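You operate a simulated robot arm through the tools that you are given. There is no shell and no other tool. Be economical: measure what you need, move in short steps, check, and stop when the job is done.

You run a simulated two-armed robot. Do the job below in one go: nothing can be reset, and whatever is moved stays where it is left.

Task
Grip the green coupon again at the grip pressure on the card.
Fine: the load test card; low pressure, load to about zero, open the lower grip, set the knob, close it, take up 0.3 kN; loads within 0.05 kN.

Only the result counts: the job must be done as asked and must still hold three seconds after the hand-in. Knocking over, shifting, dropping, spilling or breaking anything else fails it.

Robot
Two 7-joint arms with fingered hands on one trunk, on a base that drives. Base frame: it is fixed to the floor where the robot stands at the start and does not move with it; the origin is under the middle of the robot, x ahead of it, y to its left, z up. Readings come in mm, degrees, newtons and seconds.
The left shoulder is at the start at [41, 170, 1171], the right one opposite. With the tool pointing down near the work surface each hand reaches from about 260 to 760 mm from the robot's upright axis, wherever it stands, measured 20 degrees to its own side. Places, roughly: blue coupon [-2750, 1750, 1000]; cream coupon [-2750, 1750, 1000]; green coupon [-2000, -500, 1250]; grey coupon [-2750, 1750, 1000]; grip pressure knob [-2000, -300, 800]; handset display [-2300, -300, 800]; load test card [-2500, -500, 1000]; upper grip knob [-2100, -200, 800]. Payload 4 kg a hand.
Tool frame (each hand has its own): the origin (TCP) lies between the finger pads and is the grasp point; the fingertips stand 26 mm ahead of it; z points along the fingers, y is the line along which they close. The gripper opens to 132 mm. The gripper's body begins 73 mm behind the TCP. The gripper is a hand of 4 fingers: y runs from the thumb to the fingers, the wrist lies at [0, 0, -224] in the tool frame.
Orientation is that of the tool frame in the base frame, as a unit quaternion [x, y, z, w]. With the fingers straight down and closing along the base's y, the tool's x points along the base's -x, its y along +y and its z along -z.

Tools
- The arms move only by the tool servo_tool. It takes "left_rows", "right_rows" or both (then of equal length, played together; a hand with none holds still); each is text: rows parted by semicolons, each of 6 numbers parted by spaces: the shift along the tool's x, y, z in units of 100 mm (1.0 is 100 mm), then the turn, a rotation vector about the tool's x, y, z in units of 90 degrees (1.0 is 90 degrees). In form: tx ty tz ax ay az; .... A call has 1 to 8 rows; each row is the pose to reach, as a shift and turn from the pose commanded when the call began, along the tool's axes at that moment. A call with a number of a shift or a turn outside -1 to 1 is refused whole. Rows are played at 5 a second. More than 50 mm and 8.6 degrees between two rows, and nothing of the call is played. A pose out of reach is approached as far as the arm can. The call stops where the force on the tool passes 50 N (or 10 N more than at its start, if that is more) or the arm is blocked; 0.2 s more then pass. In this call time passes only in rows, and 0.2 s behind the last. It gives the time, the measured TCP pose, the force on the tool (base axes), the opening and the grip force at its end, in the units of the frame above (readings bear some noise), with the torque about the TCP (base axes, N m) and any sound that the robot's microphone picked up.
- Cameras (640 x 400 px; columns grow to the right, rows downward): "scene" is now at [125.1, -1, 1344.7]; the picture's right is [0.01, -1.00, 0.00], its down [-0.58, -0.00, -0.81] and it looks along [0.81, 0.00, -0.58] (base axes); focal length 271 px, centre (320, 200). "left" rides on the left gripper at [-68, 2, -97] in its tool frame; the picture's right is [-0.03, -1.00, 0.00], its down [0.82, -0.02, -0.58] and it looks along [0.58, -0.02, 0.82] (tool axes); focal length 270 px, centre (320, 200). "right" rides on the right gripper at [68, 2, -97] in its tool frame; the picture's right is [-0.02, 1.00, 0.00], its down [-0.82, -0.02, -0.58] and it looks along [-0.58, -0.01, 0.82] (tool axes); focal length 270 px, centre (320, 200). There is no depth. A picture from a camera that has moved, and an enlarged one, comes with that camera's place and axes in the base frame and with its lens.
- capture(camera): a new picture of that camera. No time passes.
- move_column(by): slides the trunk up (or, below 0, down) by that many mm; the arms and the scene camera ride with it, the base frame stays. It gives what a move gives, with no picture.
- steer(legs): drives the robot by 1 to 6 legs, each [ahead, turn to the left] in mm and degrees, along the robot's own axes; the way and the turn of a leg run together, so that a leg with both is an arc; at most 1500 mm and 180 degrees a leg. The arms and the cameras ride along, it lands a little off, and it stops where it bumps. It gives what a move gives.
- curl_fingers(finger1, finger2, finger3, thumb_bend, hand): sets how far each is bent, from 0 (flat) to 1 (curled in); at 0.3 the hand is open as for a grip, at 0.7 the pads meet at the TCP. One left out holds its place. A second passes; each finger stops where it meets its share of the squeeze, and holds until it gets a number again. It is the only way to open and close the hand. It gives what a move gives, with no picture; readings hold the bend of each and the force on the fingers (four entries, about 0 where the hand has none), thumb and palm.
- turn_head(pan, tilt): turns the head with the scene camera to pan (to the left, within 86 degrees either way) and tilt (down, from -29 to 69), counted from straight ahead of the robot. It gives what a move gives.
- inspect(camera, box): a new picture of the part [left, top, right, bottom] of that camera's present view, enlarged. No time passes.
- job_done(): hands the job in; it is judged then, once.

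Go step by step. Nothing tells you exact positions but the pictures and the camera data: compare them with the known pose of the tool, close in by small moves and look again before you grip or let go. The budget is 135 turns and 102 pictures, counting those below and the enlarged ones. Unless the task says otherwise, let go and move clear before handing in, and close with one line.

The tools are called as a command line: name --argument value ..., lists and objects as JSON in quotes. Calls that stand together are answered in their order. servo_tool: Moves the arms, as the interface text tells. Its arguments: {"type":"object","properties":{"left_rows":{"type":"string"},"right_rows":{"type":"string"}},"required":[]} The other tools are called the same way: move_column (by) slides the trunk up or down; curl_fingers (finger1, finger2, finger3, thumb_bend, hand) moves the fingers one by one; steer (legs) drives the base; turn_head (pan, tilt) turns the head that bears the scene camera; capture (camera) takes a picture; inspect (camera, box) takes an enlarged picture of a part of a camera's view; job_done () hands the job in.

At the start:

```text
time_s: 0.0
left_ee_pos: [547.8, 248.5, 1091.1]
left_tool_rot: [0.0, 1.0, 0.0, -0.001]
left_wrist_force: [-0.2, -0.6, -0.4]
left_ft_torque: [-0.01, 0.01, 0.02]
left_gripper_width: 131.7
left_grip_force: 0.1
left_shape: jaw
left_bend: [0.3, 0.3, 0.3, 0.3]
left_finger forces: [0.0, 0.1, 0.0, 0.0, 0.1, 0.1]
right_ee_pos: [559.4, -186.8, 1088.5]
right_tool_rot: [0.0, 1.0, 0.0, -0.001]
right_wrist_force: [0.7, -0.5, 0.2]
right_ft_torque: [-0.02, -0.02, 0.02]
right_gripper_width: 131.9
right_grip_force: 0.1
right_shape: jaw
right_bend: [0.3, 0.3, 0.3, 0.3]
right_finger forces: [0.0, 0.0, 0.0, 0.0, 0.0, 0.0]
trunk travel left (down, up): [-400.0, 355.0]
robot x, y, heading: [1.8, -0.2, -0.2]
head pan, tilt: [0.3, 35.5]
```

scene: 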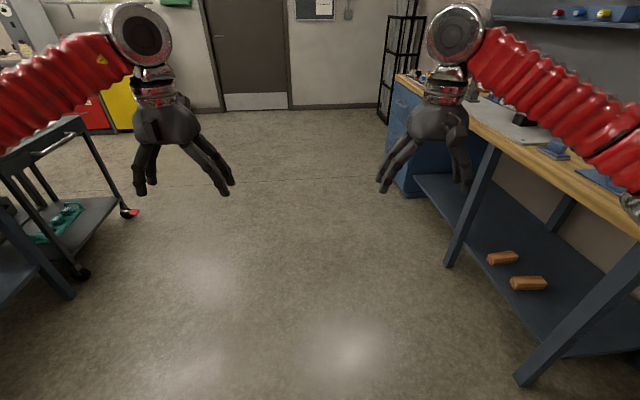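
right: 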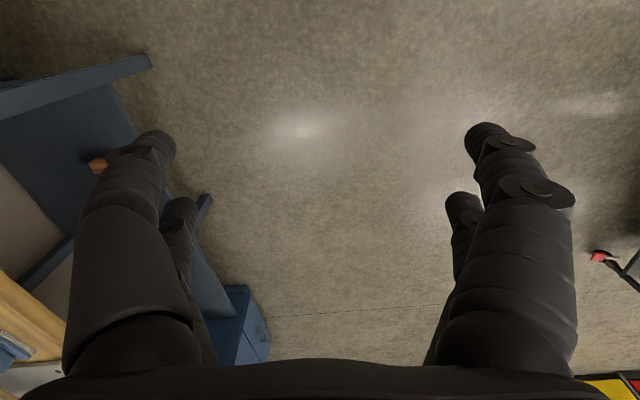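
left: 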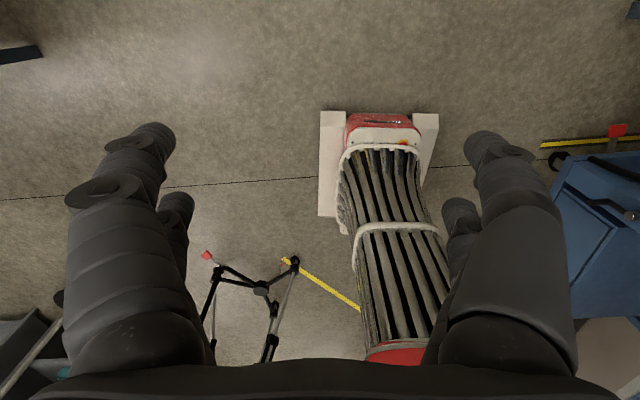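

The work lies behind the robot, so I will look to both sides before turning round.

turn_head --pan 86 --tilt 25

capture --camera "scene"

turn_head --pan -86 --tilt 25

capture --camera "scene"

```text
time_s: 1.6
left_ee_pos: [548.7, 249.3, 1090.4]
left_tool_rot: [0.0, 1.0, 0.001, -0.002]
left_wrist_force: [0.7, 0.1, 0.1]
left_ft_torque: [0.02, -0.05, -0.03]
left_gripper_width: 132.1
left_grip_force: 0.1
left_shape: jaw
left_bend: [0.3, 0.3, 0.3, 0.3]
left_finger forces: [0.0, 0.0, 0.0, 0.0, 0.0, 0.0]
right_ee_pos: [559.2, -188.2, 1090.0]
right_tool_rot: [0.0, 1.0, 0.001, -0.001]
right_wrist_force: [0.0, 0.3, -0.1]
right_ft_torque: [0.03, 0.01, -0.04]
right_gripper_width: 132.2
right_grip_force: 0.1
right_shape: jaw
right_bend: [0.3, 0.3, 0.3, 0.3]
right_finger forces: [0.0, 0.0, 0.0, 0.0, 0.1, 0.0]
trunk travel left (down, up): [-400.0, 355.0]
robot x, y, heading: [3.4, -1.4, 0.4]
head pan, tilt: [85.9, 25.0]
```

```text
98 pictures are left
camera scene: at [43.9, 90.4, 1361.3], right [1.0, -0.07, 0.0], down [-0.03, -0.42, -0.91], along [0.06, 0.9, -0.42], focal length 271 px, centre (320, 200)
```

scene: 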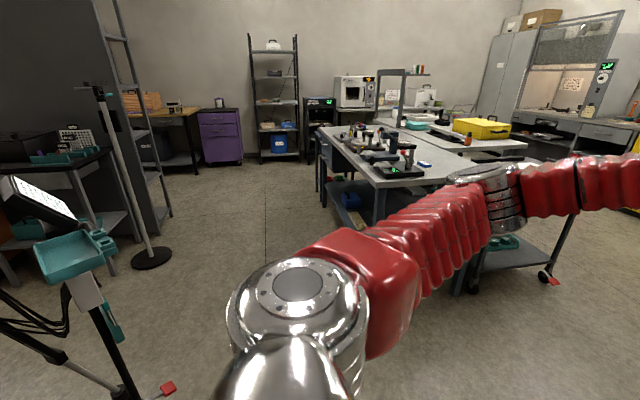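

```text
time_s: 4.2
left_ee_pos: [548.8, 248.9, 1089.6]
left_tool_rot: [0.0, 1.0, -0.001, -0.001]
left_wrist_force: [0.2, 0.9, 0.4]
left_ft_torque: [-0.01, 0.0, -0.02]
left_gripper_width: 131.9
left_grip_force: 0.0
left_shape: jaw
left_bend: [0.3, 0.3, 0.3, 0.3]
left_finger forces: [0.0, 0.0, 0.1, 0.0, 0.0, 0.0]
right_ee_pos: [559.0, -188.3, 1089.7]
right_tool_rot: [0.0, 1.0, 0.0, 0.0]
right_wrist_force: [-0.5, 0.5, 0.2]
right_ft_torque: [-0.01, 0.01, 0.02]
right_gripper_width: 132.0
right_grip_force: 0.0
right_shape: jaw
right_bend: [0.3, 0.3, 0.3, 0.3]
right_finger forces: [0.0, 0.1, 0.0, 0.1, 0.1, 0.1]
trunk travel left (down, up): [-400.0, 355.0]
robot x, y, heading: [-0.6, 0.3, 0.2]
head pan, tilt: [-85.9, 25.0]
```

```text
97 pictures are left
camera scene: at [43.9, -93.4, 1361.3], right [-1.0, -0.07, 0.0], down [-0.03, 0.42, -0.91], along [0.06, -0.9, -0.42], focal length 271 px, centre (320, 200)
```

scene: 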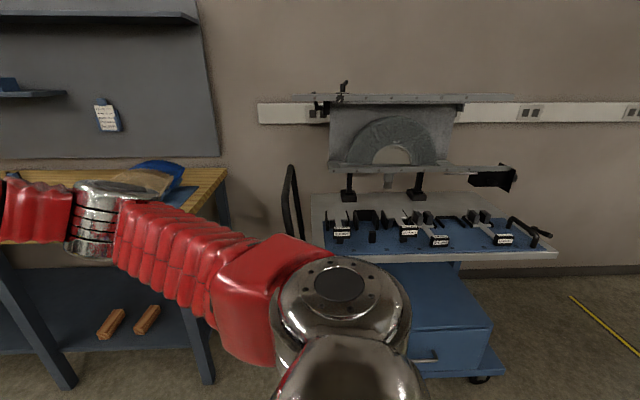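

The space within about 900 mm looks clear on both sides. I turn right by 90 degrees and look ahead toward the work.

steer --legs '[[0, -90]]'

turn_head --pan -80 --tilt 20

capture --camera "scene"

```text
time_s: 7.3
left_ee_pos: [505.2, -335.7, 1091.5]
left_tool_rot: [0.483, 0.875, 0.002, -0.001]
left_wrist_force: [-0.1, -1.5, 0.2]
left_ft_torque: [0.05, -0.03, -0.01]
left_gripper_width: 132.0
left_grip_force: 0.1
left_shape: jaw
left_bend: [0.3, 0.3, 0.3, 0.3]
left_finger forces: [0.0, 0.1, 0.0, 0.0, 0.0, 0.1]
right_ee_pos: [143.5, -576.4, 1089.6]
right_tool_rot: [0.483, 0.875, 0.001, 0.0]
right_wrist_force: [-0.1, 0.1, -0.8]
right_ft_torque: [-0.01, -0.01, -0.03]
right_gripper_width: 132.1
right_grip_force: 0.1
right_shape: jaw
right_bend: [0.3, 0.3, 0.3, 0.3]
right_finger forces: [0.0, 0.1, 0.1, 0.0, 0.1, 0.0]
trunk travel left (down, up): [-400.0, 355.0]
robot x, y, heading: [55.8, 31.8, -60.2]
head pan, tilt: [-85.9, 25.0]
stopped in leg 1: the robot was blocked; the commanded pose is now the measured one
```

```text
time_s: 8.0
left_ee_pos: [508.2, -332.5, 1091.8]
left_tool_rot: [0.482, 0.876, 0.0, 0.0]
left_wrist_force: [-0.5, 0.3, 0.1]
left_ft_torque: [-0.02, 0.0, 0.02]
left_gripper_width: 132.1
left_grip_force: 0.1
left_shape: jaw
left_bend: [0.3, 0.3, 0.3, 0.3]
left_finger forces: [0.0, 0.0, 0.0, 0.0, 0.0, 0.1]
right_ee_pos: [144.6, -574.2, 1092.2]
right_tool_rot: [0.482, 0.876, 0.001, 0.0]
right_wrist_force: [-0.6, 0.5, 0.3]
right_ft_torque: [-0.01, -0.02, 0.0]
right_gripper_width: 132.1
right_grip_force: 0.1
right_shape: jaw
right_bend: [0.3, 0.3, 0.3, 0.3]
right_finger forces: [0.0, 0.1, 0.1, 0.0, 0.0, 0.1]
trunk travel left (down, up): [-400.0, 355.0]
robot x, y, heading: [58.0, 33.0, -60.3]
head pan, tilt: [-80.0, 20.0]
```

```text
96 pictures are left
camera scene: at [-0.5, -62.0, 1369.4], right [-0.64, 0.77, 0.0], down [0.26, 0.22, -0.94], along [-0.72, -0.6, -0.34], focal length 271 px, centre (320, 200)
```

scene: 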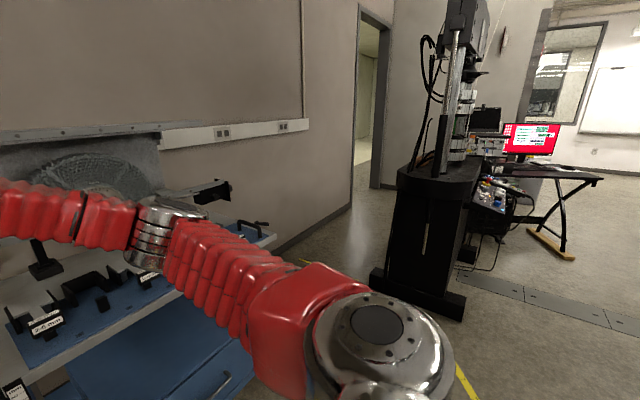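

The turn was blocked at -60 degrees. I will look around to find what it touched.

turn_head --pan -40 --tilt 50

capture --camera "scene"

turn_head --pan 20 --tilt 45

capture --camera "scene"

capture --camera "right"

```text
time_s: 9.1
left_ee_pos: [506.7, -333.3, 1091.2]
left_tool_rot: [0.482, 0.876, 0.0, -0.001]
left_wrist_force: [0.0, 0.7, 0.0]
left_ft_torque: [-0.01, 0.03, 0.02]
left_gripper_width: 132.3
left_grip_force: 0.1
left_shape: jaw
left_bend: [0.3, 0.3, 0.3, 0.3]
left_finger forces: [0.0, 0.0, 0.0, 0.0, 0.1, 0.1]
right_ee_pos: [144.9, -574.5, 1091.2]
right_tool_rot: [0.483, 0.875, 0.0, 0.0]
right_wrist_force: [-0.2, -0.3, -0.3]
right_ft_torque: [0.02, 0.01, -0.02]
right_gripper_width: 131.9
right_grip_force: 0.0
right_shape: jaw
right_bend: [0.3, 0.3, 0.3, 0.3]
right_finger forces: [0.0, 0.0, 0.0, 0.1, 0.0, 0.0]
trunk travel left (down, up): [-400.0, 355.0]
robot x, y, heading: [54.7, 33.3, -60.1]
head pan, tilt: [-40.0, 50.0]
```

```text
95 pictures are left
camera scene: at [57.9, -78.2, 1323.8], right [-0.98, 0.18, 0.0], down [0.14, 0.75, -0.64], along [-0.12, -0.63, -0.77], focal length 271 px, centre (320, 200)
```

scene: 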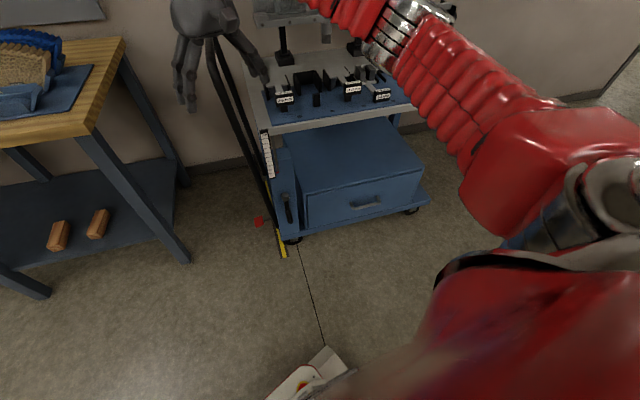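

```text
time_s: 10.4
left_ee_pos: [507.9, -332.7, 1091.2]
left_tool_rot: [0.484, 0.875, 0.0, 0.0]
left_wrist_force: [0.1, -0.3, -0.5]
left_ft_torque: [-0.01, -0.03, 0.01]
left_gripper_width: 131.9
left_grip_force: 0.0
left_shape: jaw
left_bend: [0.3, 0.3, 0.3, 0.3]
left_finger forces: [0.0, 0.0, 0.0, 0.0, 0.1, 0.1]
right_ee_pos: [145.1, -574.1, 1090.8]
right_tool_rot: [0.483, 0.876, 0.0, 0.0]
right_wrist_force: [0.1, -0.6, -0.3]
right_ft_torque: [0.01, 0.01, 0.0]
right_gripper_width: 132.4
right_grip_force: 0.0
right_shape: jaw
right_bend: [0.3, 0.3, 0.3, 0.3]
right_finger forces: [0.0, 0.1, 0.0, 0.0, 0.1, 0.1]
trunk travel left (down, up): [-400.0, 355.0]
robot x, y, heading: [52.6, 30.1, -60.1]
head pan, tilt: [20.0, 45.0]
```

```text
94 pictures are left
camera scene: at [133.7, -55.0, 1330.7], right [-0.65, -0.76, 0.0], down [-0.54, 0.46, -0.71], along [0.54, -0.46, -0.71], focal length 271 px, centre (320, 200)
```

scene: 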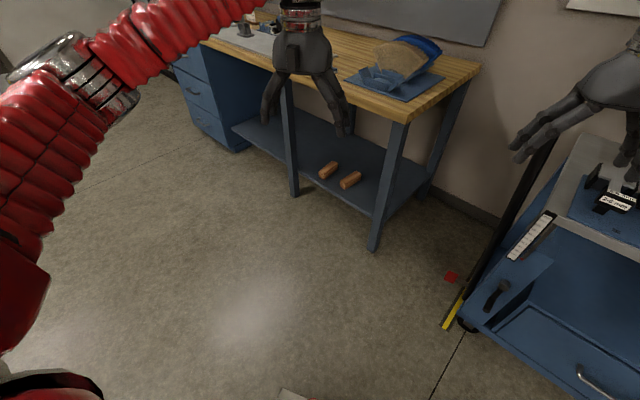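

```text
93 pictures are left
camera right: at [110.5, -515.3, 1186.8], right [0.86, 0.51, 0.0], down [0.42, -0.7, 0.58], along [0.3, -0.5, -0.82], focal length 270 px, centre (320, 200)
```

right: 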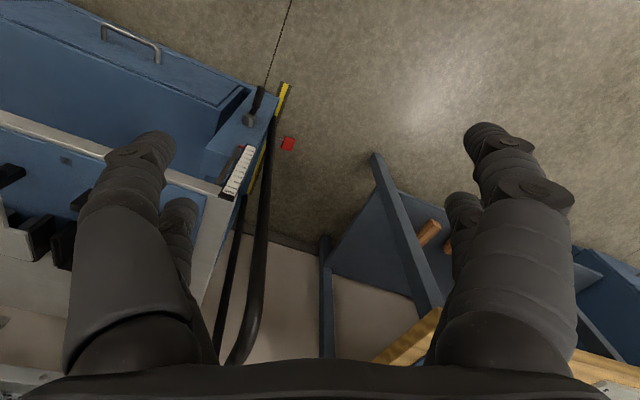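

The hands look clear, so the block may be lower down or behind. I look down on both sides.

turn_head --pan -86 --tilt 60

capture --camera "scene"

turn_head --pan 86 --tilt 45

capture --camera "scene"

capture --camera "left"

```text
time_s: 12.2
left_ee_pos: [506.6, -333.1, 1090.8]
left_tool_rot: [0.483, 0.876, 0.0, -0.001]
left_wrist_force: [-0.3, -0.1, 0.0]
left_ft_torque: [0.01, 0.01, -0.01]
left_gripper_width: 131.9
left_grip_force: 0.0
left_shape: jaw
left_bend: [0.3, 0.3, 0.3, 0.3]
left_finger forces: [0.0, 0.1, 0.0, 0.0, 0.0, 0.0]
right_ee_pos: [144.6, -574.4, 1091.8]
right_tool_rot: [0.482, 0.876, -0.001, 0.0]
right_wrist_force: [0.4, -0.3, -0.6]
right_ft_torque: [-0.02, -0.01, 0.01]
right_gripper_width: 131.7
right_grip_force: 0.0
right_shape: jaw
right_bend: [0.3, 0.3, 0.3, 0.3]
right_finger forces: [0.0, 0.0, 0.0, 0.0, 0.0, 0.0]
trunk travel left (down, up): [-400.0, 355.0]
robot x, y, heading: [53.0, 34.9, -60.4]
head pan, tilt: [-85.9, 60.0]
```

```text
92 pictures are left
camera scene: at [16.3, -39.5, 1311.3], right [-0.56, 0.83, 0.0], down [0.72, 0.48, -0.5], along [-0.42, -0.28, -0.87], focal length 271 px, centre (320, 200)
```

scene: 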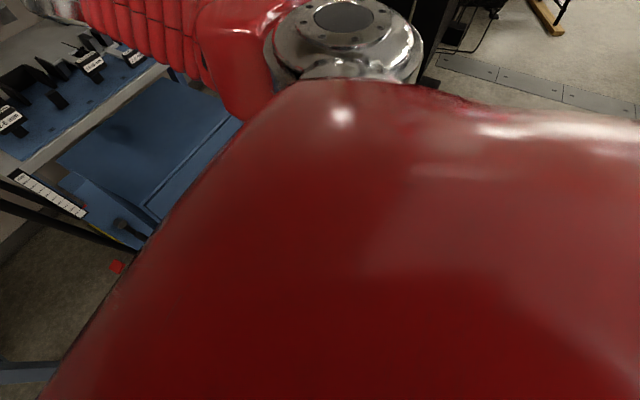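

```text
time_s: 14.8
left_ee_pos: [506.9, -332.6, 1090.1]
left_tool_rot: [0.483, 0.876, -0.001, -0.001]
left_wrist_force: [-0.1, 0.1, -0.5]
left_ft_torque: [0.01, 0.02, -0.05]
left_gripper_width: 131.8
left_grip_force: 0.1
left_shape: jaw
left_bend: [0.3, 0.3, 0.3, 0.3]
left_finger forces: [0.0, 0.0, 0.1, 0.0, 0.0, 0.0]
right_ee_pos: [145.3, -573.2, 1092.2]
right_tool_rot: [0.482, 0.876, -0.001, 0.0]
right_wrist_force: [0.1, 0.3, -0.7]
right_ft_torque: [0.01, 0.0, -0.04]
right_gripper_width: 132.0
right_grip_force: 0.1
right_shape: jaw
right_bend: [0.3, 0.3, 0.3, 0.3]
right_finger forces: [0.0, 0.0, 0.0, 0.1, 0.0, 0.1]
trunk travel left (down, up): [-400.0, 355.0]
robot x, y, heading: [53.1, 30.6, -60.1]
head pan, tilt: [85.9, 45.0]
```

```text
91 pictures are left
camera scene: at [144.9, 32.8, 1330.7], right [0.43, -0.9, 0.0], down [-0.64, -0.31, -0.71], along [0.64, 0.31, -0.71], focal length 271 px, centre (320, 200)
```

scene: 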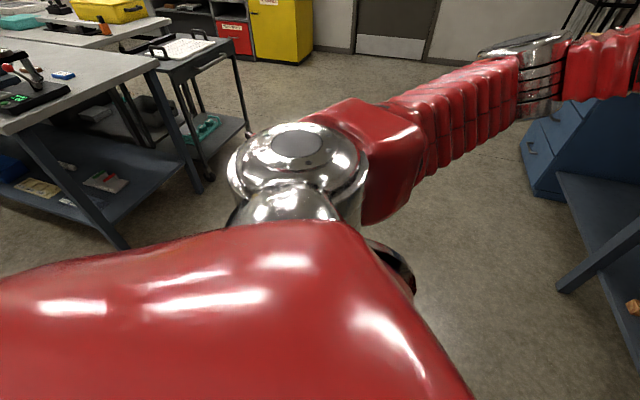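

```text
90 pictures are left
camera left: at [546.3, -389.4, 1187.9], right [-0.83, -0.56, 0.0], down [-0.45, 0.68, 0.58], along [-0.32, 0.48, -0.82], focal length 270 px, centre (320, 200)
```

left: 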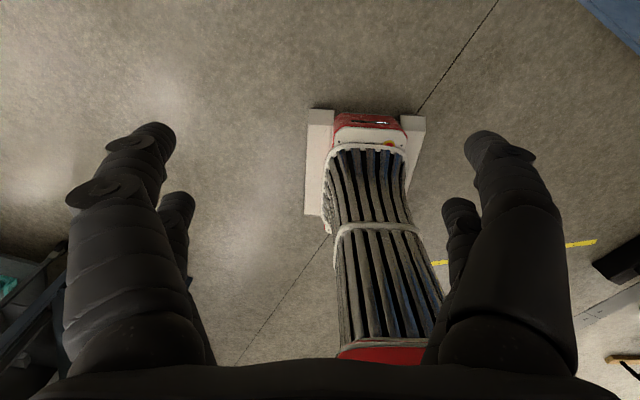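

The push moved the robot to its left, which suggests the right hand met the cart handle. I raise the trunk to lift the arms clear, then turn again in small steps.

move_column --by 300

steer --legs '[[0, 8], [0, -20]]'

capture --camera "right"

```text
time_s: 17.8
left_ee_pos: [507.5, -333.0, 1390.2]
left_tool_rot: [0.483, 0.876, 0.0, 0.0]
left_wrist_force: [0.6, -0.3, -0.2]
left_ft_torque: [0.03, 0.0, -0.02]
left_gripper_width: 132.0
left_grip_force: 0.1
left_shape: jaw
left_bend: [0.3, 0.3, 0.3, 0.3]
left_finger forces: [0.0, 0.1, 0.0, 0.1, 0.0, 0.0]
right_ee_pos: [144.6, -573.6, 1390.9]
right_tool_rot: [0.483, 0.876, 0.0, -0.001]
right_wrist_force: [-0.3, 0.3, -0.1]
right_ft_torque: [-0.06, -0.01, 0.0]
right_gripper_width: 131.9
right_grip_force: 0.0
right_shape: jaw
right_bend: [0.3, 0.3, 0.3, 0.3]
right_finger forces: [0.0, 0.0, 0.1, 0.0, 0.0, 0.0]
trunk travel left (down, up): [-700.0, 55.0]
robot x, y, heading: [56.5, 31.7, -60.2]
head pan, tilt: [85.9, 45.0]
```

```text
time_s: 20.1
left_ee_pos: [421.0, -420.7, 1391.4]
left_tool_rot: [0.572, 0.82, 0.0, -0.001]
left_wrist_force: [0.3, 0.4, -0.7]
left_ft_torque: [0.01, 0.0, 0.0]
left_gripper_width: 131.9
left_grip_force: 0.2
left_shape: jaw
left_bend: [0.3, 0.3, 0.3, 0.3]
left_finger forces: [0.0, 0.0, 0.1, 0.0, 0.1, 0.1]
right_ee_pos: [16.2, -581.1, 1390.3]
right_tool_rot: [0.571, 0.821, 0.0, 0.0]
right_wrist_force: [0.3, 0.5, -0.3]
right_ft_torque: [-0.01, 0.0, 0.0]
right_gripper_width: 132.1
right_grip_force: 0.0
right_shape: jaw
right_bend: [0.3, 0.3, 0.3, 0.3]
right_finger forces: [0.1, 0.0, 0.0, 0.1, 0.0, 0.0]
trunk travel left (down, up): [-700.0, 55.0]
robot x, y, heading: [62.3, 36.6, -72.3]
head pan, tilt: [85.9, 45.0]
```

```text
89 pictures are left
camera right: at [-5.0, -516.1, 1487.0], right [0.95, 0.32, 0.0], down [0.26, -0.77, 0.58], along [0.19, -0.55, -0.82], focal length 270 px, centre (320, 200)
```

right: 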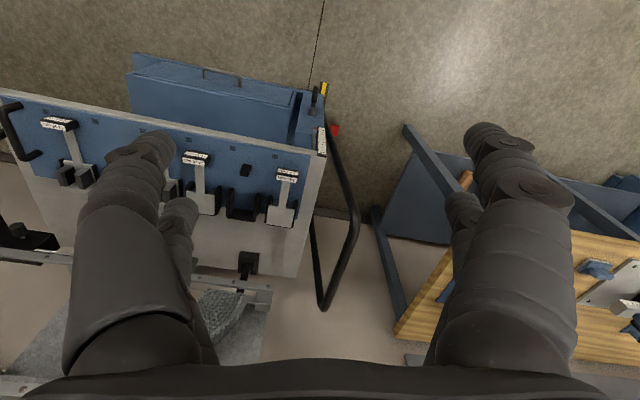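

That cleared it. I keep turning right with the arms raised and look ahead.

steer --legs '[[0, -55]]'

turn_head --pan -25 --tilt 30

capture --camera "scene"

```text
time_s: 23.2
left_ee_pos: [-93.7, -522.3, 1391.3]
left_tool_rot: [0.882, 0.472, 0.0, 0.0]
left_wrist_force: [-0.1, -0.6, -0.2]
left_ft_torque: [0.01, 0.01, 0.01]
left_gripper_width: 132.2
left_grip_force: 0.1
left_shape: jaw
left_bend: [0.3, 0.3, 0.3, 0.3]
left_finger forces: [0.1, 0.0, 0.0, 0.1, 0.0, 0.0]
right_ee_pos: [-460.3, -287.0, 1391.3]
right_tool_rot: [0.882, 0.472, 0.001, -0.001]
right_wrist_force: [-1.0, 0.5, 0.0]
right_ft_torque: [0.02, -0.02, 0.01]
right_gripper_width: 132.2
right_grip_force: 0.1
right_shape: jaw
right_bend: [0.3, 0.3, 0.3, 0.3]
right_finger forces: [0.0, 0.1, 0.0, 0.0, 0.0, 0.0]
trunk travel left (down, up): [-700.0, 55.0]
robot x, y, heading: [106.4, 1.9, -125.9]
head pan, tilt: [85.9, 45.0]
```

```text
time_s: 25.1
left_ee_pos: [-91.8, -521.4, 1391.6]
left_tool_rot: [0.881, 0.472, 0.001, 0.0]
left_wrist_force: [0.4, 0.1, 0.3]
left_ft_torque: [0.04, -0.01, -0.02]
left_gripper_width: 131.9
left_grip_force: 0.1
left_shape: jaw
left_bend: [0.3, 0.3, 0.3, 0.3]
left_finger forces: [0.0, 0.1, 0.0, 0.0, 0.1, 0.0]
right_ee_pos: [-460.2, -286.7, 1392.6]
right_tool_rot: [0.882, 0.472, 0.0, 0.0]
right_wrist_force: [0.5, 0.1, -0.1]
right_ft_torque: [0.02, 0.03, 0.01]
right_gripper_width: 132.3
right_grip_force: 0.0
right_shape: jaw
right_bend: [0.3, 0.3, 0.3, 0.3]
right_finger forces: [0.0, 0.1, 0.0, 0.0, 0.0, 0.1]
trunk travel left (down, up): [-700.0, 55.0]
robot x, y, heading: [108.0, 4.6, -126.3]
head pan, tilt: [-25.0, 30.0]
```

```text
88 pictures are left
camera scene: at [23.4, -53.2, 1654.5], right [-0.48, 0.88, 0.0], down [0.44, 0.24, -0.87], along [-0.76, -0.42, -0.5], focal length 271 px, centre (320, 200)
```

scene: 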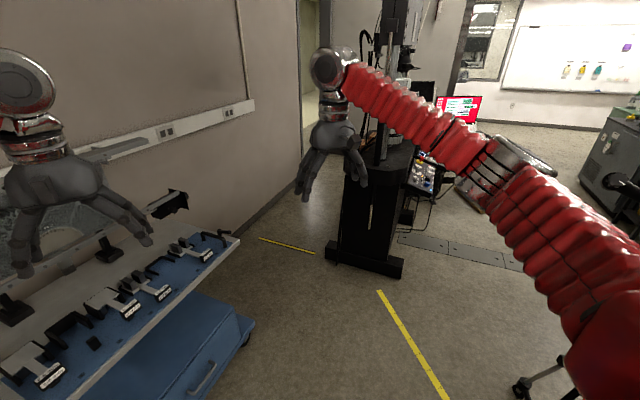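

The arms pass over the cart. I finish the turn and look along the way to the test machine.

steer --legs '[[0, -54]]'

turn_head --pan 0 --tilt 25

capture --camera "scene"

capture --camera "right"

```text
time_s: 27.8
left_ee_pos: [-417.8, -209.5, 1393.8]
left_tool_rot: [0.997, 0.083, 0.002, 0.001]
left_wrist_force: [0.4, 1.5, 0.1]
left_ft_torque: [-0.01, 0.02, 0.0]
left_gripper_width: 131.8
left_grip_force: 0.0
left_shape: jaw
left_bend: [0.3, 0.3, 0.3, 0.3]
left_finger forces: [0.0, 0.0, 0.1, 0.1, 0.1, 0.0]
right_ee_pos: [-499.7, 219.3, 1393.6]
right_tool_rot: [0.997, 0.082, -0.001, 0.001]
right_wrist_force: [-0.1, -0.5, 0.6]
right_ft_torque: [-0.03, -0.01, 0.0]
right_gripper_width: 132.0
right_grip_force: 0.0
right_shape: jaw
right_bend: [0.3, 0.3, 0.3, 0.3]
right_finger forces: [0.1, 0.0, 0.0, 0.0, 0.0, 0.0]
trunk travel left (down, up): [-700.0, 55.0]
robot x, y, heading: [112.8, -51.1, -175.0]
head pan, tilt: [-25.0, 30.0]
stopped in leg 1: the robot was blocked; the commanded pose is now the measured one
```

```text
time_s: 28.7
left_ee_pos: [-417.1, -212.9, 1393.4]
left_tool_rot: [0.996, 0.084, 0.001, 0.0]
left_wrist_force: [-0.4, 0.2, 0.1]
left_ft_torque: [0.04, -0.02, -0.03]
left_gripper_width: 132.0
left_grip_force: 0.1
left_shape: jaw
left_bend: [0.3, 0.3, 0.3, 0.3]
left_finger forces: [0.0, 0.0, 0.0, 0.0, 0.1, 0.0]
right_ee_pos: [-498.7, 217.6, 1394.0]
right_tool_rot: [0.997, 0.082, -0.001, 0.0]
right_wrist_force: [0.0, 0.0, 0.3]
right_ft_torque: [0.02, 0.01, 0.01]
right_gripper_width: 132.2
right_grip_force: 0.0
right_shape: jaw
right_bend: [0.3, 0.3, 0.3, 0.3]
right_finger forces: [0.0, 0.0, 0.0, 0.0, 0.0, 0.1]
trunk travel left (down, up): [-700.0, 55.0]
robot x, y, heading: [114.4, -48.6, -175.4]
head pan, tilt: [0.0, 25.0]
```

```text
87 pictures are left
camera scene: at [6.9, -61.5, 1662.4], right [-0.09, 1.0, 0.0], down [0.42, 0.04, -0.91], along [-0.9, -0.08, -0.42], focal length 271 px, centre (320, 200)
```

scene: 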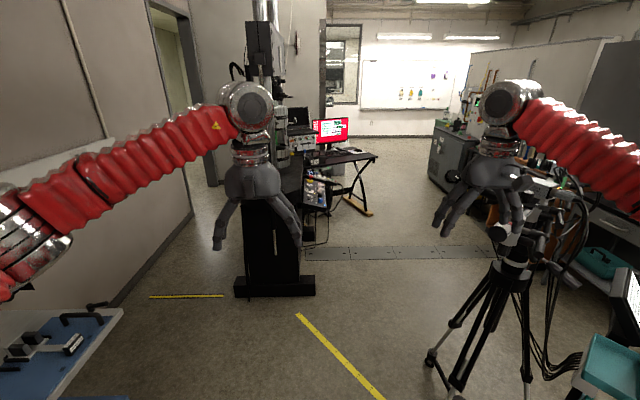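

```text
86 pictures are left
camera right: at [-429.6, 226.5, 1489.4], right [0.14, -0.99, 0.0], down [-0.81, -0.11, 0.58], along [-0.57, -0.08, -0.82], focal length 270 px, centre (320, 200)
```

right: 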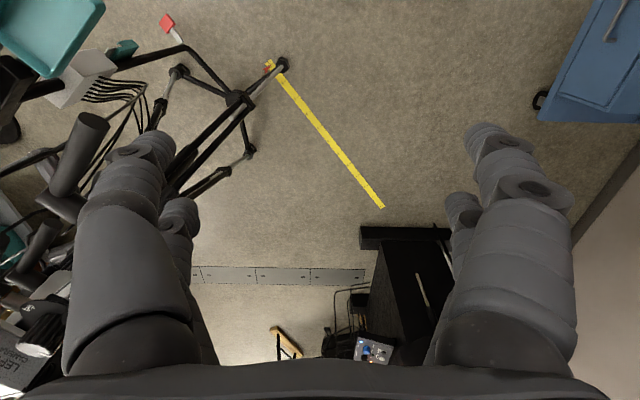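

The right hand stopped beside a tripod-mounted camera rig. I back the heading off to the left and pull both hands inward for a narrower body.

steer --legs '[[0, 14]]'

servo_tool --left_rows "0.3 -0.3 0 0 0 0;0.7 -0.5 -0.2 0 0 0;1.0 -0.7 -0.5 0 0 0" --right_rows "0.4 0.2 0 0 0 0;0.8 0.3 -0.2 0 0 0;1.0 0.4 -0.5 0 0 0"

servo_tool --left_rows "0.4 -0.2 0 0 0 0;0.8 -0.3 0 0 0 0;1.0 -0.3 0 0 0 0" --right_rows "0.4 0.2 0 0 0 0;0.8 0.3 0 0 0 0;1.0 0.3 0 0 0 0"

turn_head --pan -30 --tilt 30

capture --camera "scene"

```text
time_s: 30.0
left_ee_pos: [-358.8, -335.4, 1392.8]
left_tool_rot: [0.979, 0.206, 0.002, 0.0]
left_wrist_force: [-0.4, 0.0, 0.2]
left_ft_torque: [-0.01, 0.0, 0.01]
left_gripper_width: 132.1
left_grip_force: 0.1
left_shape: jaw
left_bend: [0.3, 0.3, 0.3, 0.3]
left_finger forces: [0.1, 0.0, 0.1, 0.0, 0.0, 0.0]
right_ee_pos: [-542.5, 60.4, 1394.2]
right_tool_rot: [0.979, 0.206, -0.002, 0.0]
right_wrist_force: [0.4, -0.3, 0.4]
right_ft_torque: [-0.01, -0.04, 0.01]
right_gripper_width: 131.9
right_grip_force: 0.0
right_shape: jaw
right_bend: [0.3, 0.3, 0.3, 0.3]
right_finger forces: [0.1, 0.0, 0.1, 0.1, 0.1, 0.0]
trunk travel left (down, up): [-700.0, 55.0]
robot x, y, heading: [111.8, -34.2, -160.9]
head pan, tilt: [0.0, 25.0]
```

```text
time_s: 30.8
left_ee_pos: [-294.0, -231.9, 1445.4]
left_tool_rot: [0.978, 0.207, 0.001, 0.0]
left_wrist_force: [-0.3, -0.5, 0.7]
left_ft_torque: [0.0, 0.01, 0.0]
left_gripper_width: 131.9
left_grip_force: 0.0
left_shape: jaw
left_bend: [0.3, 0.3, 0.3, 0.3]
left_finger forces: [0.0, 0.0, 0.0, 0.1, 0.0, 0.1]
right_ee_pos: [-435.7, 64.3, 1446.2]
right_tool_rot: [0.979, 0.205, -0.001, 0.001]
right_wrist_force: [-0.2, 0.0, -0.3]
right_ft_torque: [0.03, 0.03, 0.02]
right_gripper_width: 131.8
right_grip_force: 0.1
right_shape: jaw
right_bend: [0.3, 0.3, 0.3, 0.3]
right_finger forces: [0.0, 0.0, 0.0, 0.0, 0.0, 0.0]
trunk travel left (down, up): [-700.0, 55.0]
robot x, y, heading: [111.8, -36.4, -161.0]
head pan, tilt: [0.0, 25.0]
```

```text
time_s: 31.6
left_ee_pos: [-217.2, -165.7, 1443.7]
left_tool_rot: [0.978, 0.207, 0.001, 0.0]
left_wrist_force: [0.5, -0.3, -0.6]
left_ft_torque: [0.0, 0.03, 0.0]
left_gripper_width: 132.1
left_grip_force: 0.0
left_shape: jaw
left_bend: [0.3, 0.3, 0.3, 0.3]
left_finger forces: [0.0, 0.0, 0.0, 0.1, 0.0, 0.0]
right_ee_pos: [-331.0, 77.2, 1445.5]
right_tool_rot: [0.978, 0.206, 0.0, 0.0]
right_wrist_force: [-0.2, -0.2, 0.3]
right_ft_torque: [-0.01, 0.01, -0.03]
right_gripper_width: 132.2
right_grip_force: 0.0
right_shape: jaw
right_bend: [0.3, 0.3, 0.3, 0.3]
right_finger forces: [0.0, 0.0, 0.1, 0.1, 0.0, 0.1]
trunk travel left (down, up): [-700.0, 55.0]
robot x, y, heading: [110.6, -33.7, -160.7]
head pan, tilt: [0.0, 25.0]
```

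```text
time_s: 32.6
left_ee_pos: [-216.7, -164.5, 1443.6]
left_tool_rot: [0.978, 0.206, 0.001, 0.0]
left_wrist_force: [0.8, 0.7, 0.3]
left_ft_torque: [-0.01, -0.02, 0.02]
left_gripper_width: 131.7
left_grip_force: 0.0
left_shape: jaw
left_bend: [0.3, 0.3, 0.3, 0.3]
left_finger forces: [0.1, 0.1, 0.0, 0.0, 0.0, 0.1]
right_ee_pos: [-331.5, 77.3, 1445.1]
right_tool_rot: [0.979, 0.205, -0.001, 0.0]
right_wrist_force: [0.2, -0.4, -0.7]
right_ft_torque: [-0.01, 0.01, 0.02]
right_gripper_width: 132.1
right_grip_force: 0.0
right_shape: jaw
right_bend: [0.3, 0.3, 0.3, 0.3]
right_finger forces: [0.1, 0.0, 0.0, 0.0, 0.0, 0.0]
trunk travel left (down, up): [-700.0, 55.0]
robot x, y, heading: [108.5, -33.5, -160.6]
head pan, tilt: [-30.0, 30.0]
```

```text
85 pictures are left
camera scene: at [8.0, -23.2, 1654.5], right [0.19, 0.98, 0.0], down [0.49, -0.09, -0.87], along [-0.85, 0.16, -0.5], focal length 271 px, centre (320, 200)
```

scene: 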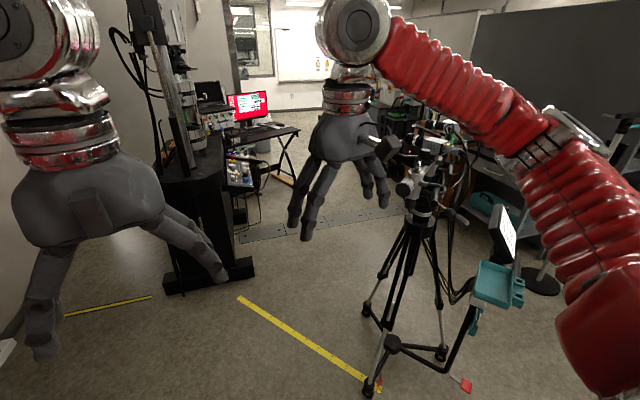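

The camera tripod's feet stand near [-706,398], [-1185,515] and [-800,870], and the machine's foot corner is near [-1680,-247]. I raise the trunk a bit more and drive to about [-950,-250] between them.

move_column --by 50

steer --legs '[[0, -8], [1080, 0]]'

capture --camera "scene"

```text
time_s: 33.5
left_ee_pos: [-215.8, -162.3, 1495.3]
left_tool_rot: [0.979, 0.206, 0.0, 0.0]
left_wrist_force: [-0.3, 0.4, 0.0]
left_ft_torque: [0.04, 0.0, 0.02]
left_gripper_width: 132.1
left_grip_force: 0.0
left_shape: jaw
left_bend: [0.3, 0.3, 0.3, 0.3]
left_finger forces: [0.0, 0.0, 0.1, 0.1, 0.1, 0.0]
right_ee_pos: [-331.5, 76.9, 1494.2]
right_tool_rot: [0.979, 0.205, 0.001, 0.0]
right_wrist_force: [-0.4, -0.4, 1.2]
right_ft_torque: [0.03, 0.03, 0.01]
right_gripper_width: 132.0
right_grip_force: 0.1
right_shape: jaw
right_bend: [0.3, 0.3, 0.3, 0.3]
right_finger forces: [0.0, 0.0, 0.0, 0.0, 0.0, 0.1]
trunk travel left (down, up): [-750.0, 5.0]
robot x, y, heading: [109.1, -34.8, -161.0]
head pan, tilt: [-30.0, 30.0]
```

```text
time_s: 39.7
left_ee_pos: [-1282.5, -317.8, 1495.0]
left_tool_rot: [0.991, 0.136, 0.001, 0.0]
left_wrist_force: [0.5, 0.2, 0.7]
left_ft_torque: [0.01, 0.02, 0.0]
left_gripper_width: 132.1
left_grip_force: 0.1
left_shape: jaw
left_bend: [0.3, 0.3, 0.3, 0.3]
left_finger forces: [0.0, 0.0, 0.1, 0.0, 0.0, 0.0]
right_ee_pos: [-1363.3, -63.5, 1493.9]
right_tool_rot: [0.991, 0.134, 0.0, 0.0]
right_wrist_force: [0.5, 0.9, 0.1]
right_ft_torque: [0.0, -0.01, -0.01]
right_gripper_width: 132.1
right_grip_force: 0.1
right_shape: jaw
right_bend: [0.3, 0.3, 0.3, 0.3]
right_finger forces: [0.0, 0.1, 0.0, 0.1, 0.1, 0.1]
trunk travel left (down, up): [-750.0, 5.0]
robot x, y, heading: [-940.1, -237.3, -168.9]
head pan, tilt: [-30.0, 30.0]
```

```text
84 pictures are left
camera scene: at [-1039.3, -213.0, 1704.5], right [0.33, 0.95, 0.0], down [0.47, -0.16, -0.87], along [-0.82, 0.28, -0.5], focal length 271 px, centre (320, 200)
```

scene: 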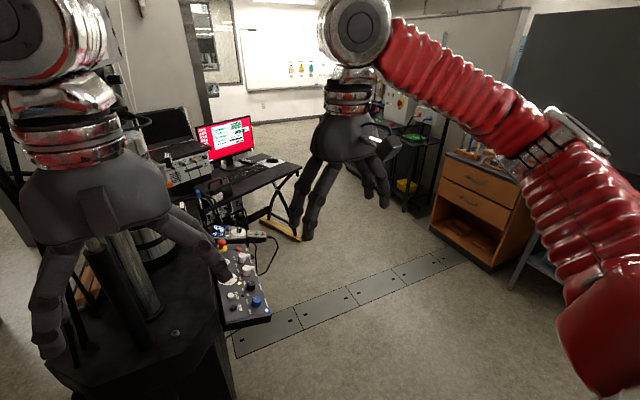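

The way is clear. I turn right and drive round the machine's corner to about [-1700, 330].

steer --legs '[[0, -48], [940, 0]]'

turn_head --pan 60 --tilt 35

capture --camera "scene"

```text
time_s: 42.4
left_ee_pos: [-1238.9, -51.3, 1495.7]
left_tool_rot: [0.966, -0.259, 0.0, 0.0]
left_wrist_force: [0.2, -0.1, -0.4]
left_ft_torque: [0.02, 0.0, -0.02]
left_gripper_width: 132.0
left_grip_force: 0.0
left_shape: jaw
left_bend: [0.3, 0.3, 0.3, 0.3]
left_finger forces: [0.0, 0.0, 0.1, 0.0, 0.1, 0.0]
right_ee_pos: [-1113.0, 183.6, 1495.4]
right_tool_rot: [0.965, -0.262, -0.001, 0.0]
right_wrist_force: [-0.3, -0.8, 0.0]
right_ft_torque: [-0.03, 0.0, 0.0]
right_gripper_width: 132.2
right_grip_force: 0.1
right_shape: jaw
right_bend: [0.3, 0.3, 0.3, 0.3]
right_finger forces: [0.0, 0.0, 0.0, 0.0, 0.1, 0.0]
trunk travel left (down, up): [-750.0, 5.0]
robot x, y, heading: [-966.0, -273.4, 144.4]
head pan, tilt: [-30.0, 30.0]
stopped in leg 1: the robot was blocked; the commanded pose is now the measured one
```

```text
time_s: 44.1
left_ee_pos: [-1237.6, -51.7, 1496.6]
left_tool_rot: [0.966, -0.259, 0.0, -0.001]
left_wrist_force: [0.2, 0.5, -0.9]
left_ft_torque: [0.0, 0.01, 0.02]
left_gripper_width: 131.9
left_grip_force: 0.0
left_shape: jaw
left_bend: [0.3, 0.3, 0.3, 0.3]
left_finger forces: [0.0, 0.0, 0.1, 0.0, 0.1, 0.1]
right_ee_pos: [-1112.3, 183.9, 1495.5]
right_tool_rot: [0.966, -0.26, -0.001, 0.0]
right_wrist_force: [0.7, 0.6, -0.2]
right_ft_torque: [0.02, -0.04, 0.0]
right_gripper_width: 132.0
right_grip_force: 0.0
right_shape: jaw
right_bend: [0.3, 0.3, 0.3, 0.3]
right_finger forces: [0.1, 0.0, 0.1, 0.0, 0.1, 0.1]
trunk travel left (down, up): [-750.0, 5.0]
robot x, y, heading: [-967.0, -273.7, 144.4]
head pan, tilt: [60.0, 35.0]
```

```text
83 pictures are left
camera scene: at [-1056.2, -306.0, 1696.7], right [-0.41, 0.91, 0.0], down [0.52, 0.23, -0.82], along [-0.75, -0.34, -0.57], focal length 271 px, centre (320, 200)
```

scene: 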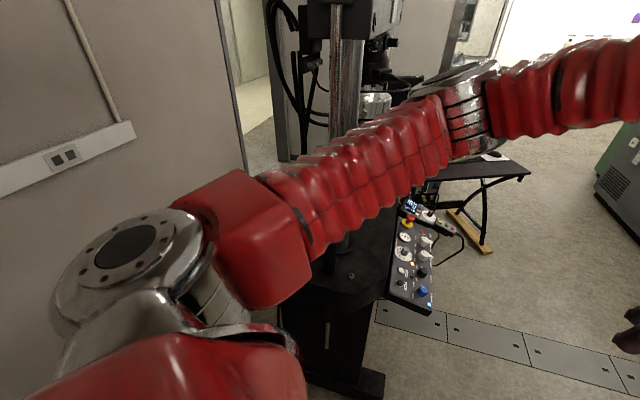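

The right elbow met the camera rig's edge. I back off the turn, move on a little, and then swing to the path.

steer --legs '[[0, 8], [380, 0]]'

turn_head --pan -70 --tilt 35

capture --camera "scene"

```text
time_s: 47.1
left_ee_pos: [-1597.7, 85.0, 1496.7]
left_tool_rot: [0.981, -0.192, -0.001, 0.0]
left_wrist_force: [1.0, -0.2, 0.2]
left_ft_torque: [0.02, 0.02, 0.01]
left_gripper_width: 132.1
left_grip_force: 0.1
left_shape: jaw
left_bend: [0.3, 0.3, 0.3, 0.3]
left_finger forces: [0.0, 0.0, 0.0, 0.0, 0.1, 0.0]
right_ee_pos: [-1504.6, 335.3, 1496.1]
right_tool_rot: [0.981, -0.193, -0.001, 0.0]
right_wrist_force: [0.7, -0.6, -0.1]
right_ft_torque: [-0.01, 0.03, 0.01]
right_gripper_width: 131.9
right_grip_force: 0.1
right_shape: jaw
right_bend: [0.3, 0.3, 0.3, 0.3]
right_finger forces: [0.0, 0.0, 0.0, 0.0, 0.1, 0.0]
trunk travel left (down, up): [-750.0, 5.0]
robot x, y, heading: [-1304.5, -101.7, 152.6]
head pan, tilt: [60.0, 35.0]
```

```text
time_s: 49.3
left_ee_pos: [-1599.0, 83.7, 1495.6]
left_tool_rot: [0.982, -0.191, 0.0, 0.0]
left_wrist_force: [-0.1, 0.5, -0.7]
left_ft_torque: [0.03, 0.0, -0.01]
left_gripper_width: 131.9
left_grip_force: 0.1
left_shape: jaw
left_bend: [0.3, 0.3, 0.3, 0.3]
left_finger forces: [0.0, 0.1, 0.2, 0.1, 0.1, 0.1]
right_ee_pos: [-1507.3, 335.0, 1496.1]
right_tool_rot: [0.981, -0.193, -0.001, 0.0]
right_wrist_force: [-0.3, 0.7, 0.8]
right_ft_torque: [0.01, -0.01, 0.0]
right_gripper_width: 131.7
right_grip_force: 0.1
right_shape: jaw
right_bend: [0.3, 0.3, 0.3, 0.3]
right_finger forces: [0.0, 0.1, 0.0, 0.1, 0.0, 0.0]
trunk travel left (down, up): [-750.0, 5.0]
robot x, y, heading: [-1300.0, -104.8, 152.2]
head pan, tilt: [-70.0, 35.0]
```

```text
82 pictures are left
camera scene: at [-1300.0, -12.1, 1696.6], right [0.99, -0.13, 0.0], down [-0.08, -0.57, -0.82], along [0.11, 0.81, -0.57], focal length 271 px, centre (320, 200)
```

scene: 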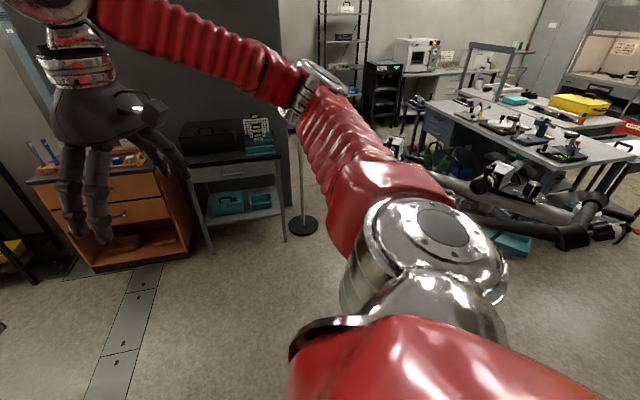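

The rig still stands. I drive on to about [-2030, 300] and turn to face the machine.

steer --legs '[[0, -16], [560, 0], [0, 44], [330, 0]]'

turn_head --pan 70 --tilt 35

capture --camera "scene"

```text
time_s: 56.3
left_ee_pos: [-2068.6, 295.5, 1499.8]
left_tool_rot: [0.998, 0.058, -0.003, 0.001]
left_wrist_force: [0.1, 0.1, 0.2]
left_ft_torque: [-0.02, -0.03, -0.01]
left_gripper_width: 132.0
left_grip_force: 0.1
left_shape: jaw
left_bend: [0.3, 0.3, 0.3, 0.3]
left_finger forces: [0.1, 0.0, 0.1, 0.0, 0.0, 0.0]
right_ee_pos: [-2107.9, 560.1, 1500.5]
right_tool_rot: [0.998, 0.06, -0.006, 0.0]
right_wrist_force: [0.9, -0.5, 1.0]
right_ft_torque: [0.02, 0.06, -0.02]
right_gripper_width: 131.7
right_grip_force: 0.1
right_shape: jaw
right_bend: [0.3, 0.3, 0.3, 0.3]
right_finger forces: [0.1, 0.0, 0.0, 0.0, 0.0, 0.0]
trunk travel left (down, up): [-750.0, 5.0]
robot x, y, heading: [-1729.7, 322.2, -177.2]
head pan, tilt: [-70.0, 35.0]
stopped in leg 4: the robot was blocked; the commanded pose is now the measured one
```

```text
time_s: 58.5
left_ee_pos: [-2076.4, 295.4, 1498.0]
left_tool_rot: [0.998, 0.058, -0.002, 0.0]
left_wrist_force: [0.0, -0.1, -0.2]
left_ft_torque: [-0.02, 0.01, -0.02]
left_gripper_width: 132.5
left_grip_force: 0.0
left_shape: jaw
left_bend: [0.3, 0.3, 0.3, 0.3]
left_finger forces: [0.0, 0.1, 0.1, 0.1, 0.1, 0.0]
right_ee_pos: [-2117.7, 557.3, 1497.9]
right_tool_rot: [0.998, 0.06, -0.003, 0.0]
right_wrist_force: [-0.5, 0.1, -0.2]
right_ft_torque: [-0.03, 0.02, -0.02]
right_gripper_width: 131.9
right_grip_force: 0.0
right_shape: jaw
right_bend: [0.3, 0.3, 0.3, 0.3]
right_finger forces: [0.0, 0.0, 0.1, 0.0, 0.1, 0.0]
trunk travel left (down, up): [-750.0, 5.0]
robot x, y, heading: [-1728.8, 324.8, -177.5]
head pan, tilt: [70.0, 35.0]
```

```text
81 pictures are left
camera scene: at [-1768.1, 235.9, 1696.7], right [-0.95, 0.3, 0.0], down [0.17, 0.55, -0.82], along [-0.24, -0.78, -0.57], focal length 271 px, centre (320, 200)
```

scene: 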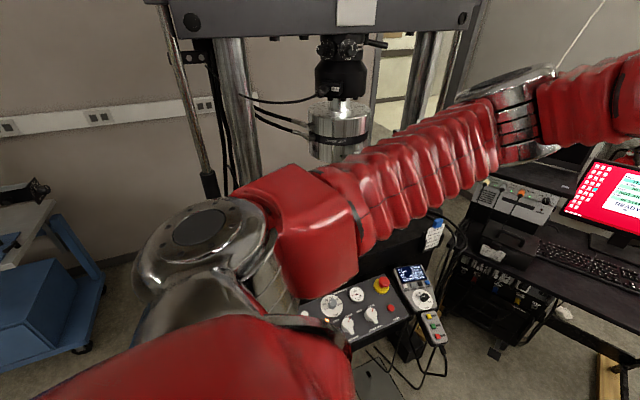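

The robot was blocked short of the target. I look to the right and below for the cause.

turn_head --pan -60 --tilt 25

capture --camera "scene"

turn_head --pan 5 --tilt 45

capture --camera "scene"

capture --camera "left"

```text
time_s: 60.6
left_ee_pos: [-2076.6, 294.8, 1498.4]
left_tool_rot: [0.998, 0.058, -0.002, 0.001]
left_wrist_force: [-0.1, -0.1, -0.5]
left_ft_torque: [-0.02, 0.03, 0.0]
left_gripper_width: 132.0
left_grip_force: 0.1
left_shape: jaw
left_bend: [0.3, 0.3, 0.3, 0.3]
left_finger forces: [0.0, 0.0, 0.0, 0.0, 0.1, 0.0]
right_ee_pos: [-2117.4, 558.2, 1497.0]
right_tool_rot: [0.998, 0.059, -0.002, -0.001]
right_wrist_force: [0.1, 0.0, 0.6]
right_ft_torque: [-0.01, -0.01, 0.0]
right_gripper_width: 132.0
right_grip_force: 0.0
right_shape: jaw
right_bend: [0.3, 0.3, 0.3, 0.3]
right_finger forces: [0.0, 0.0, 0.0, 0.0, 0.0, 0.0]
trunk travel left (down, up): [-750.0, 5.0]
robot x, y, heading: [-1728.3, 322.0, -177.5]
head pan, tilt: [-60.0, 25.0]
```

```text
80 pictures are left
camera scene: at [-1792.3, 397.7, 1712.4], right [0.84, 0.54, 0.0], down [0.23, -0.36, -0.91], along [-0.49, 0.76, -0.42], focal length 271 px, centre (320, 200)
```

scene: 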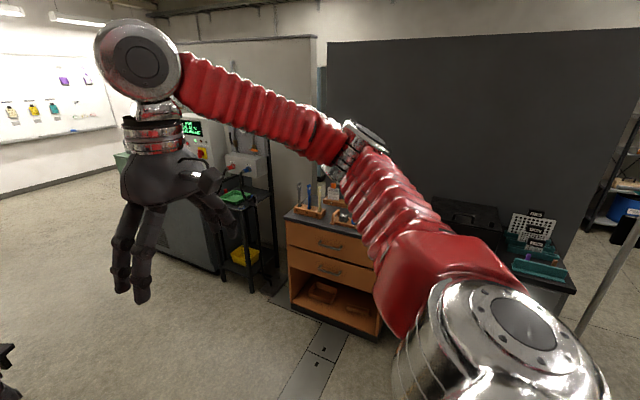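

```text
time_s: 62.0
left_ee_pos: [-2075.9, 295.3, 1498.4]
left_tool_rot: [0.998, 0.059, -0.001, 0.0]
left_wrist_force: [0.5, 0.0, 0.1]
left_ft_torque: [0.01, 0.0, -0.04]
left_gripper_width: 131.9
left_grip_force: 0.1
left_shape: jaw
left_bend: [0.3, 0.3, 0.3, 0.3]
left_finger forces: [0.0, 0.1, 0.0, 0.1, 0.1, 0.0]
right_ee_pos: [-2116.9, 558.6, 1497.6]
right_tool_rot: [0.998, 0.059, -0.003, -0.001]
right_wrist_force: [0.3, 0.5, 0.5]
right_ft_torque: [0.01, 0.0, 0.01]
right_gripper_width: 131.9
right_grip_force: 0.0
right_shape: jaw
right_bend: [0.3, 0.3, 0.3, 0.3]
right_finger forces: [0.0, 0.1, 0.0, 0.0, 0.0, 0.0]
trunk travel left (down, up): [-750.0, 5.0]
robot x, y, heading: [-1729.0, 324.4, -177.1]
head pan, tilt: [5.0, 45.0]
```

```text
79 pictures are left
camera scene: at [-1823.0, 309.3, 1681.8], right [-0.13, 0.99, 0.0], down [0.7, 0.09, -0.71], along [-0.7, -0.09, -0.71], focal length 271 px, centre (320, 200)
```

scene: 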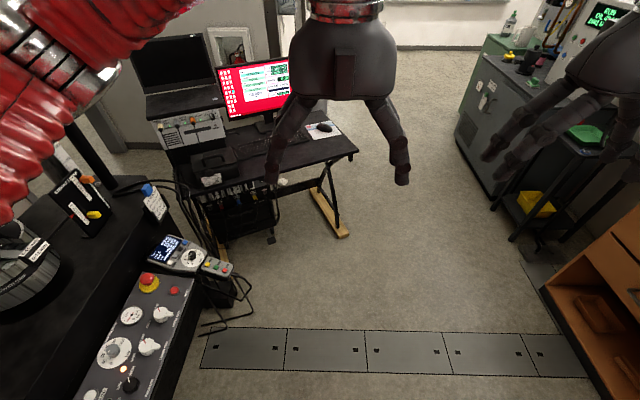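

```text
78 pictures are left
camera left: at [-2143.5, 286.2, 1595.2], right [-0.14, 0.99, 0.0], down [0.81, 0.12, 0.58], along [0.57, 0.08, -0.82], focal length 270 px, centre (320, 200)
```

left: 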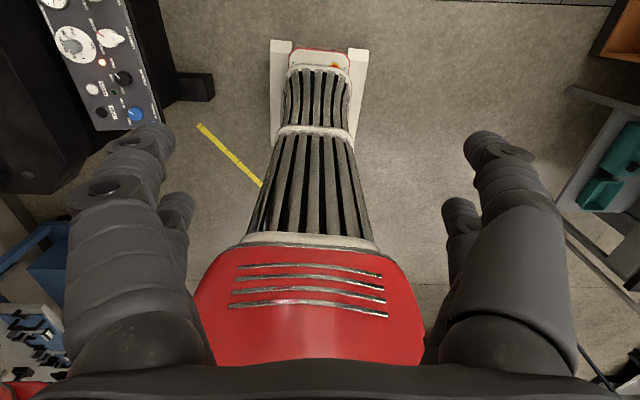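

The left elbow is probably against the machine frame. I back up, swing right for more room, and then come in again from farther out.

steer --legs '[[-120, 0], [0, -25], [430, 0]]'

```text
time_s: 66.8
left_ee_pos: [-2311.2, 610.5, 1499.3]
left_tool_rot: [0.987, -0.162, -0.003, -0.001]
left_wrist_force: [-0.1, 0.2, -0.3]
left_ft_torque: [-0.01, 0.01, 0.04]
left_gripper_width: 131.9
left_grip_force: 0.0
left_shape: jaw
left_bend: [0.3, 0.3, 0.3, 0.3]
left_finger forces: [0.0, 0.0, 0.0, 0.0, 0.0, 0.1]
right_ee_pos: [-2235.7, 866.4, 1498.0]
right_tool_rot: [0.987, -0.161, -0.005, 0.0]
right_wrist_force: [-0.1, 0.5, 0.8]
right_ft_torque: [0.01, 0.05, 0.02]
right_gripper_width: 132.0
right_grip_force: 0.2
right_shape: jaw
right_bend: [0.3, 0.3, 0.3, 0.3]
right_finger forces: [0.1, 0.0, 0.0, 0.0, 0.0, 0.0]
trunk travel left (down, up): [-750.0, 5.0]
robot x, y, heading: [-1990.3, 476.9, 157.6]
head pan, tilt: [5.0, 45.0]
```

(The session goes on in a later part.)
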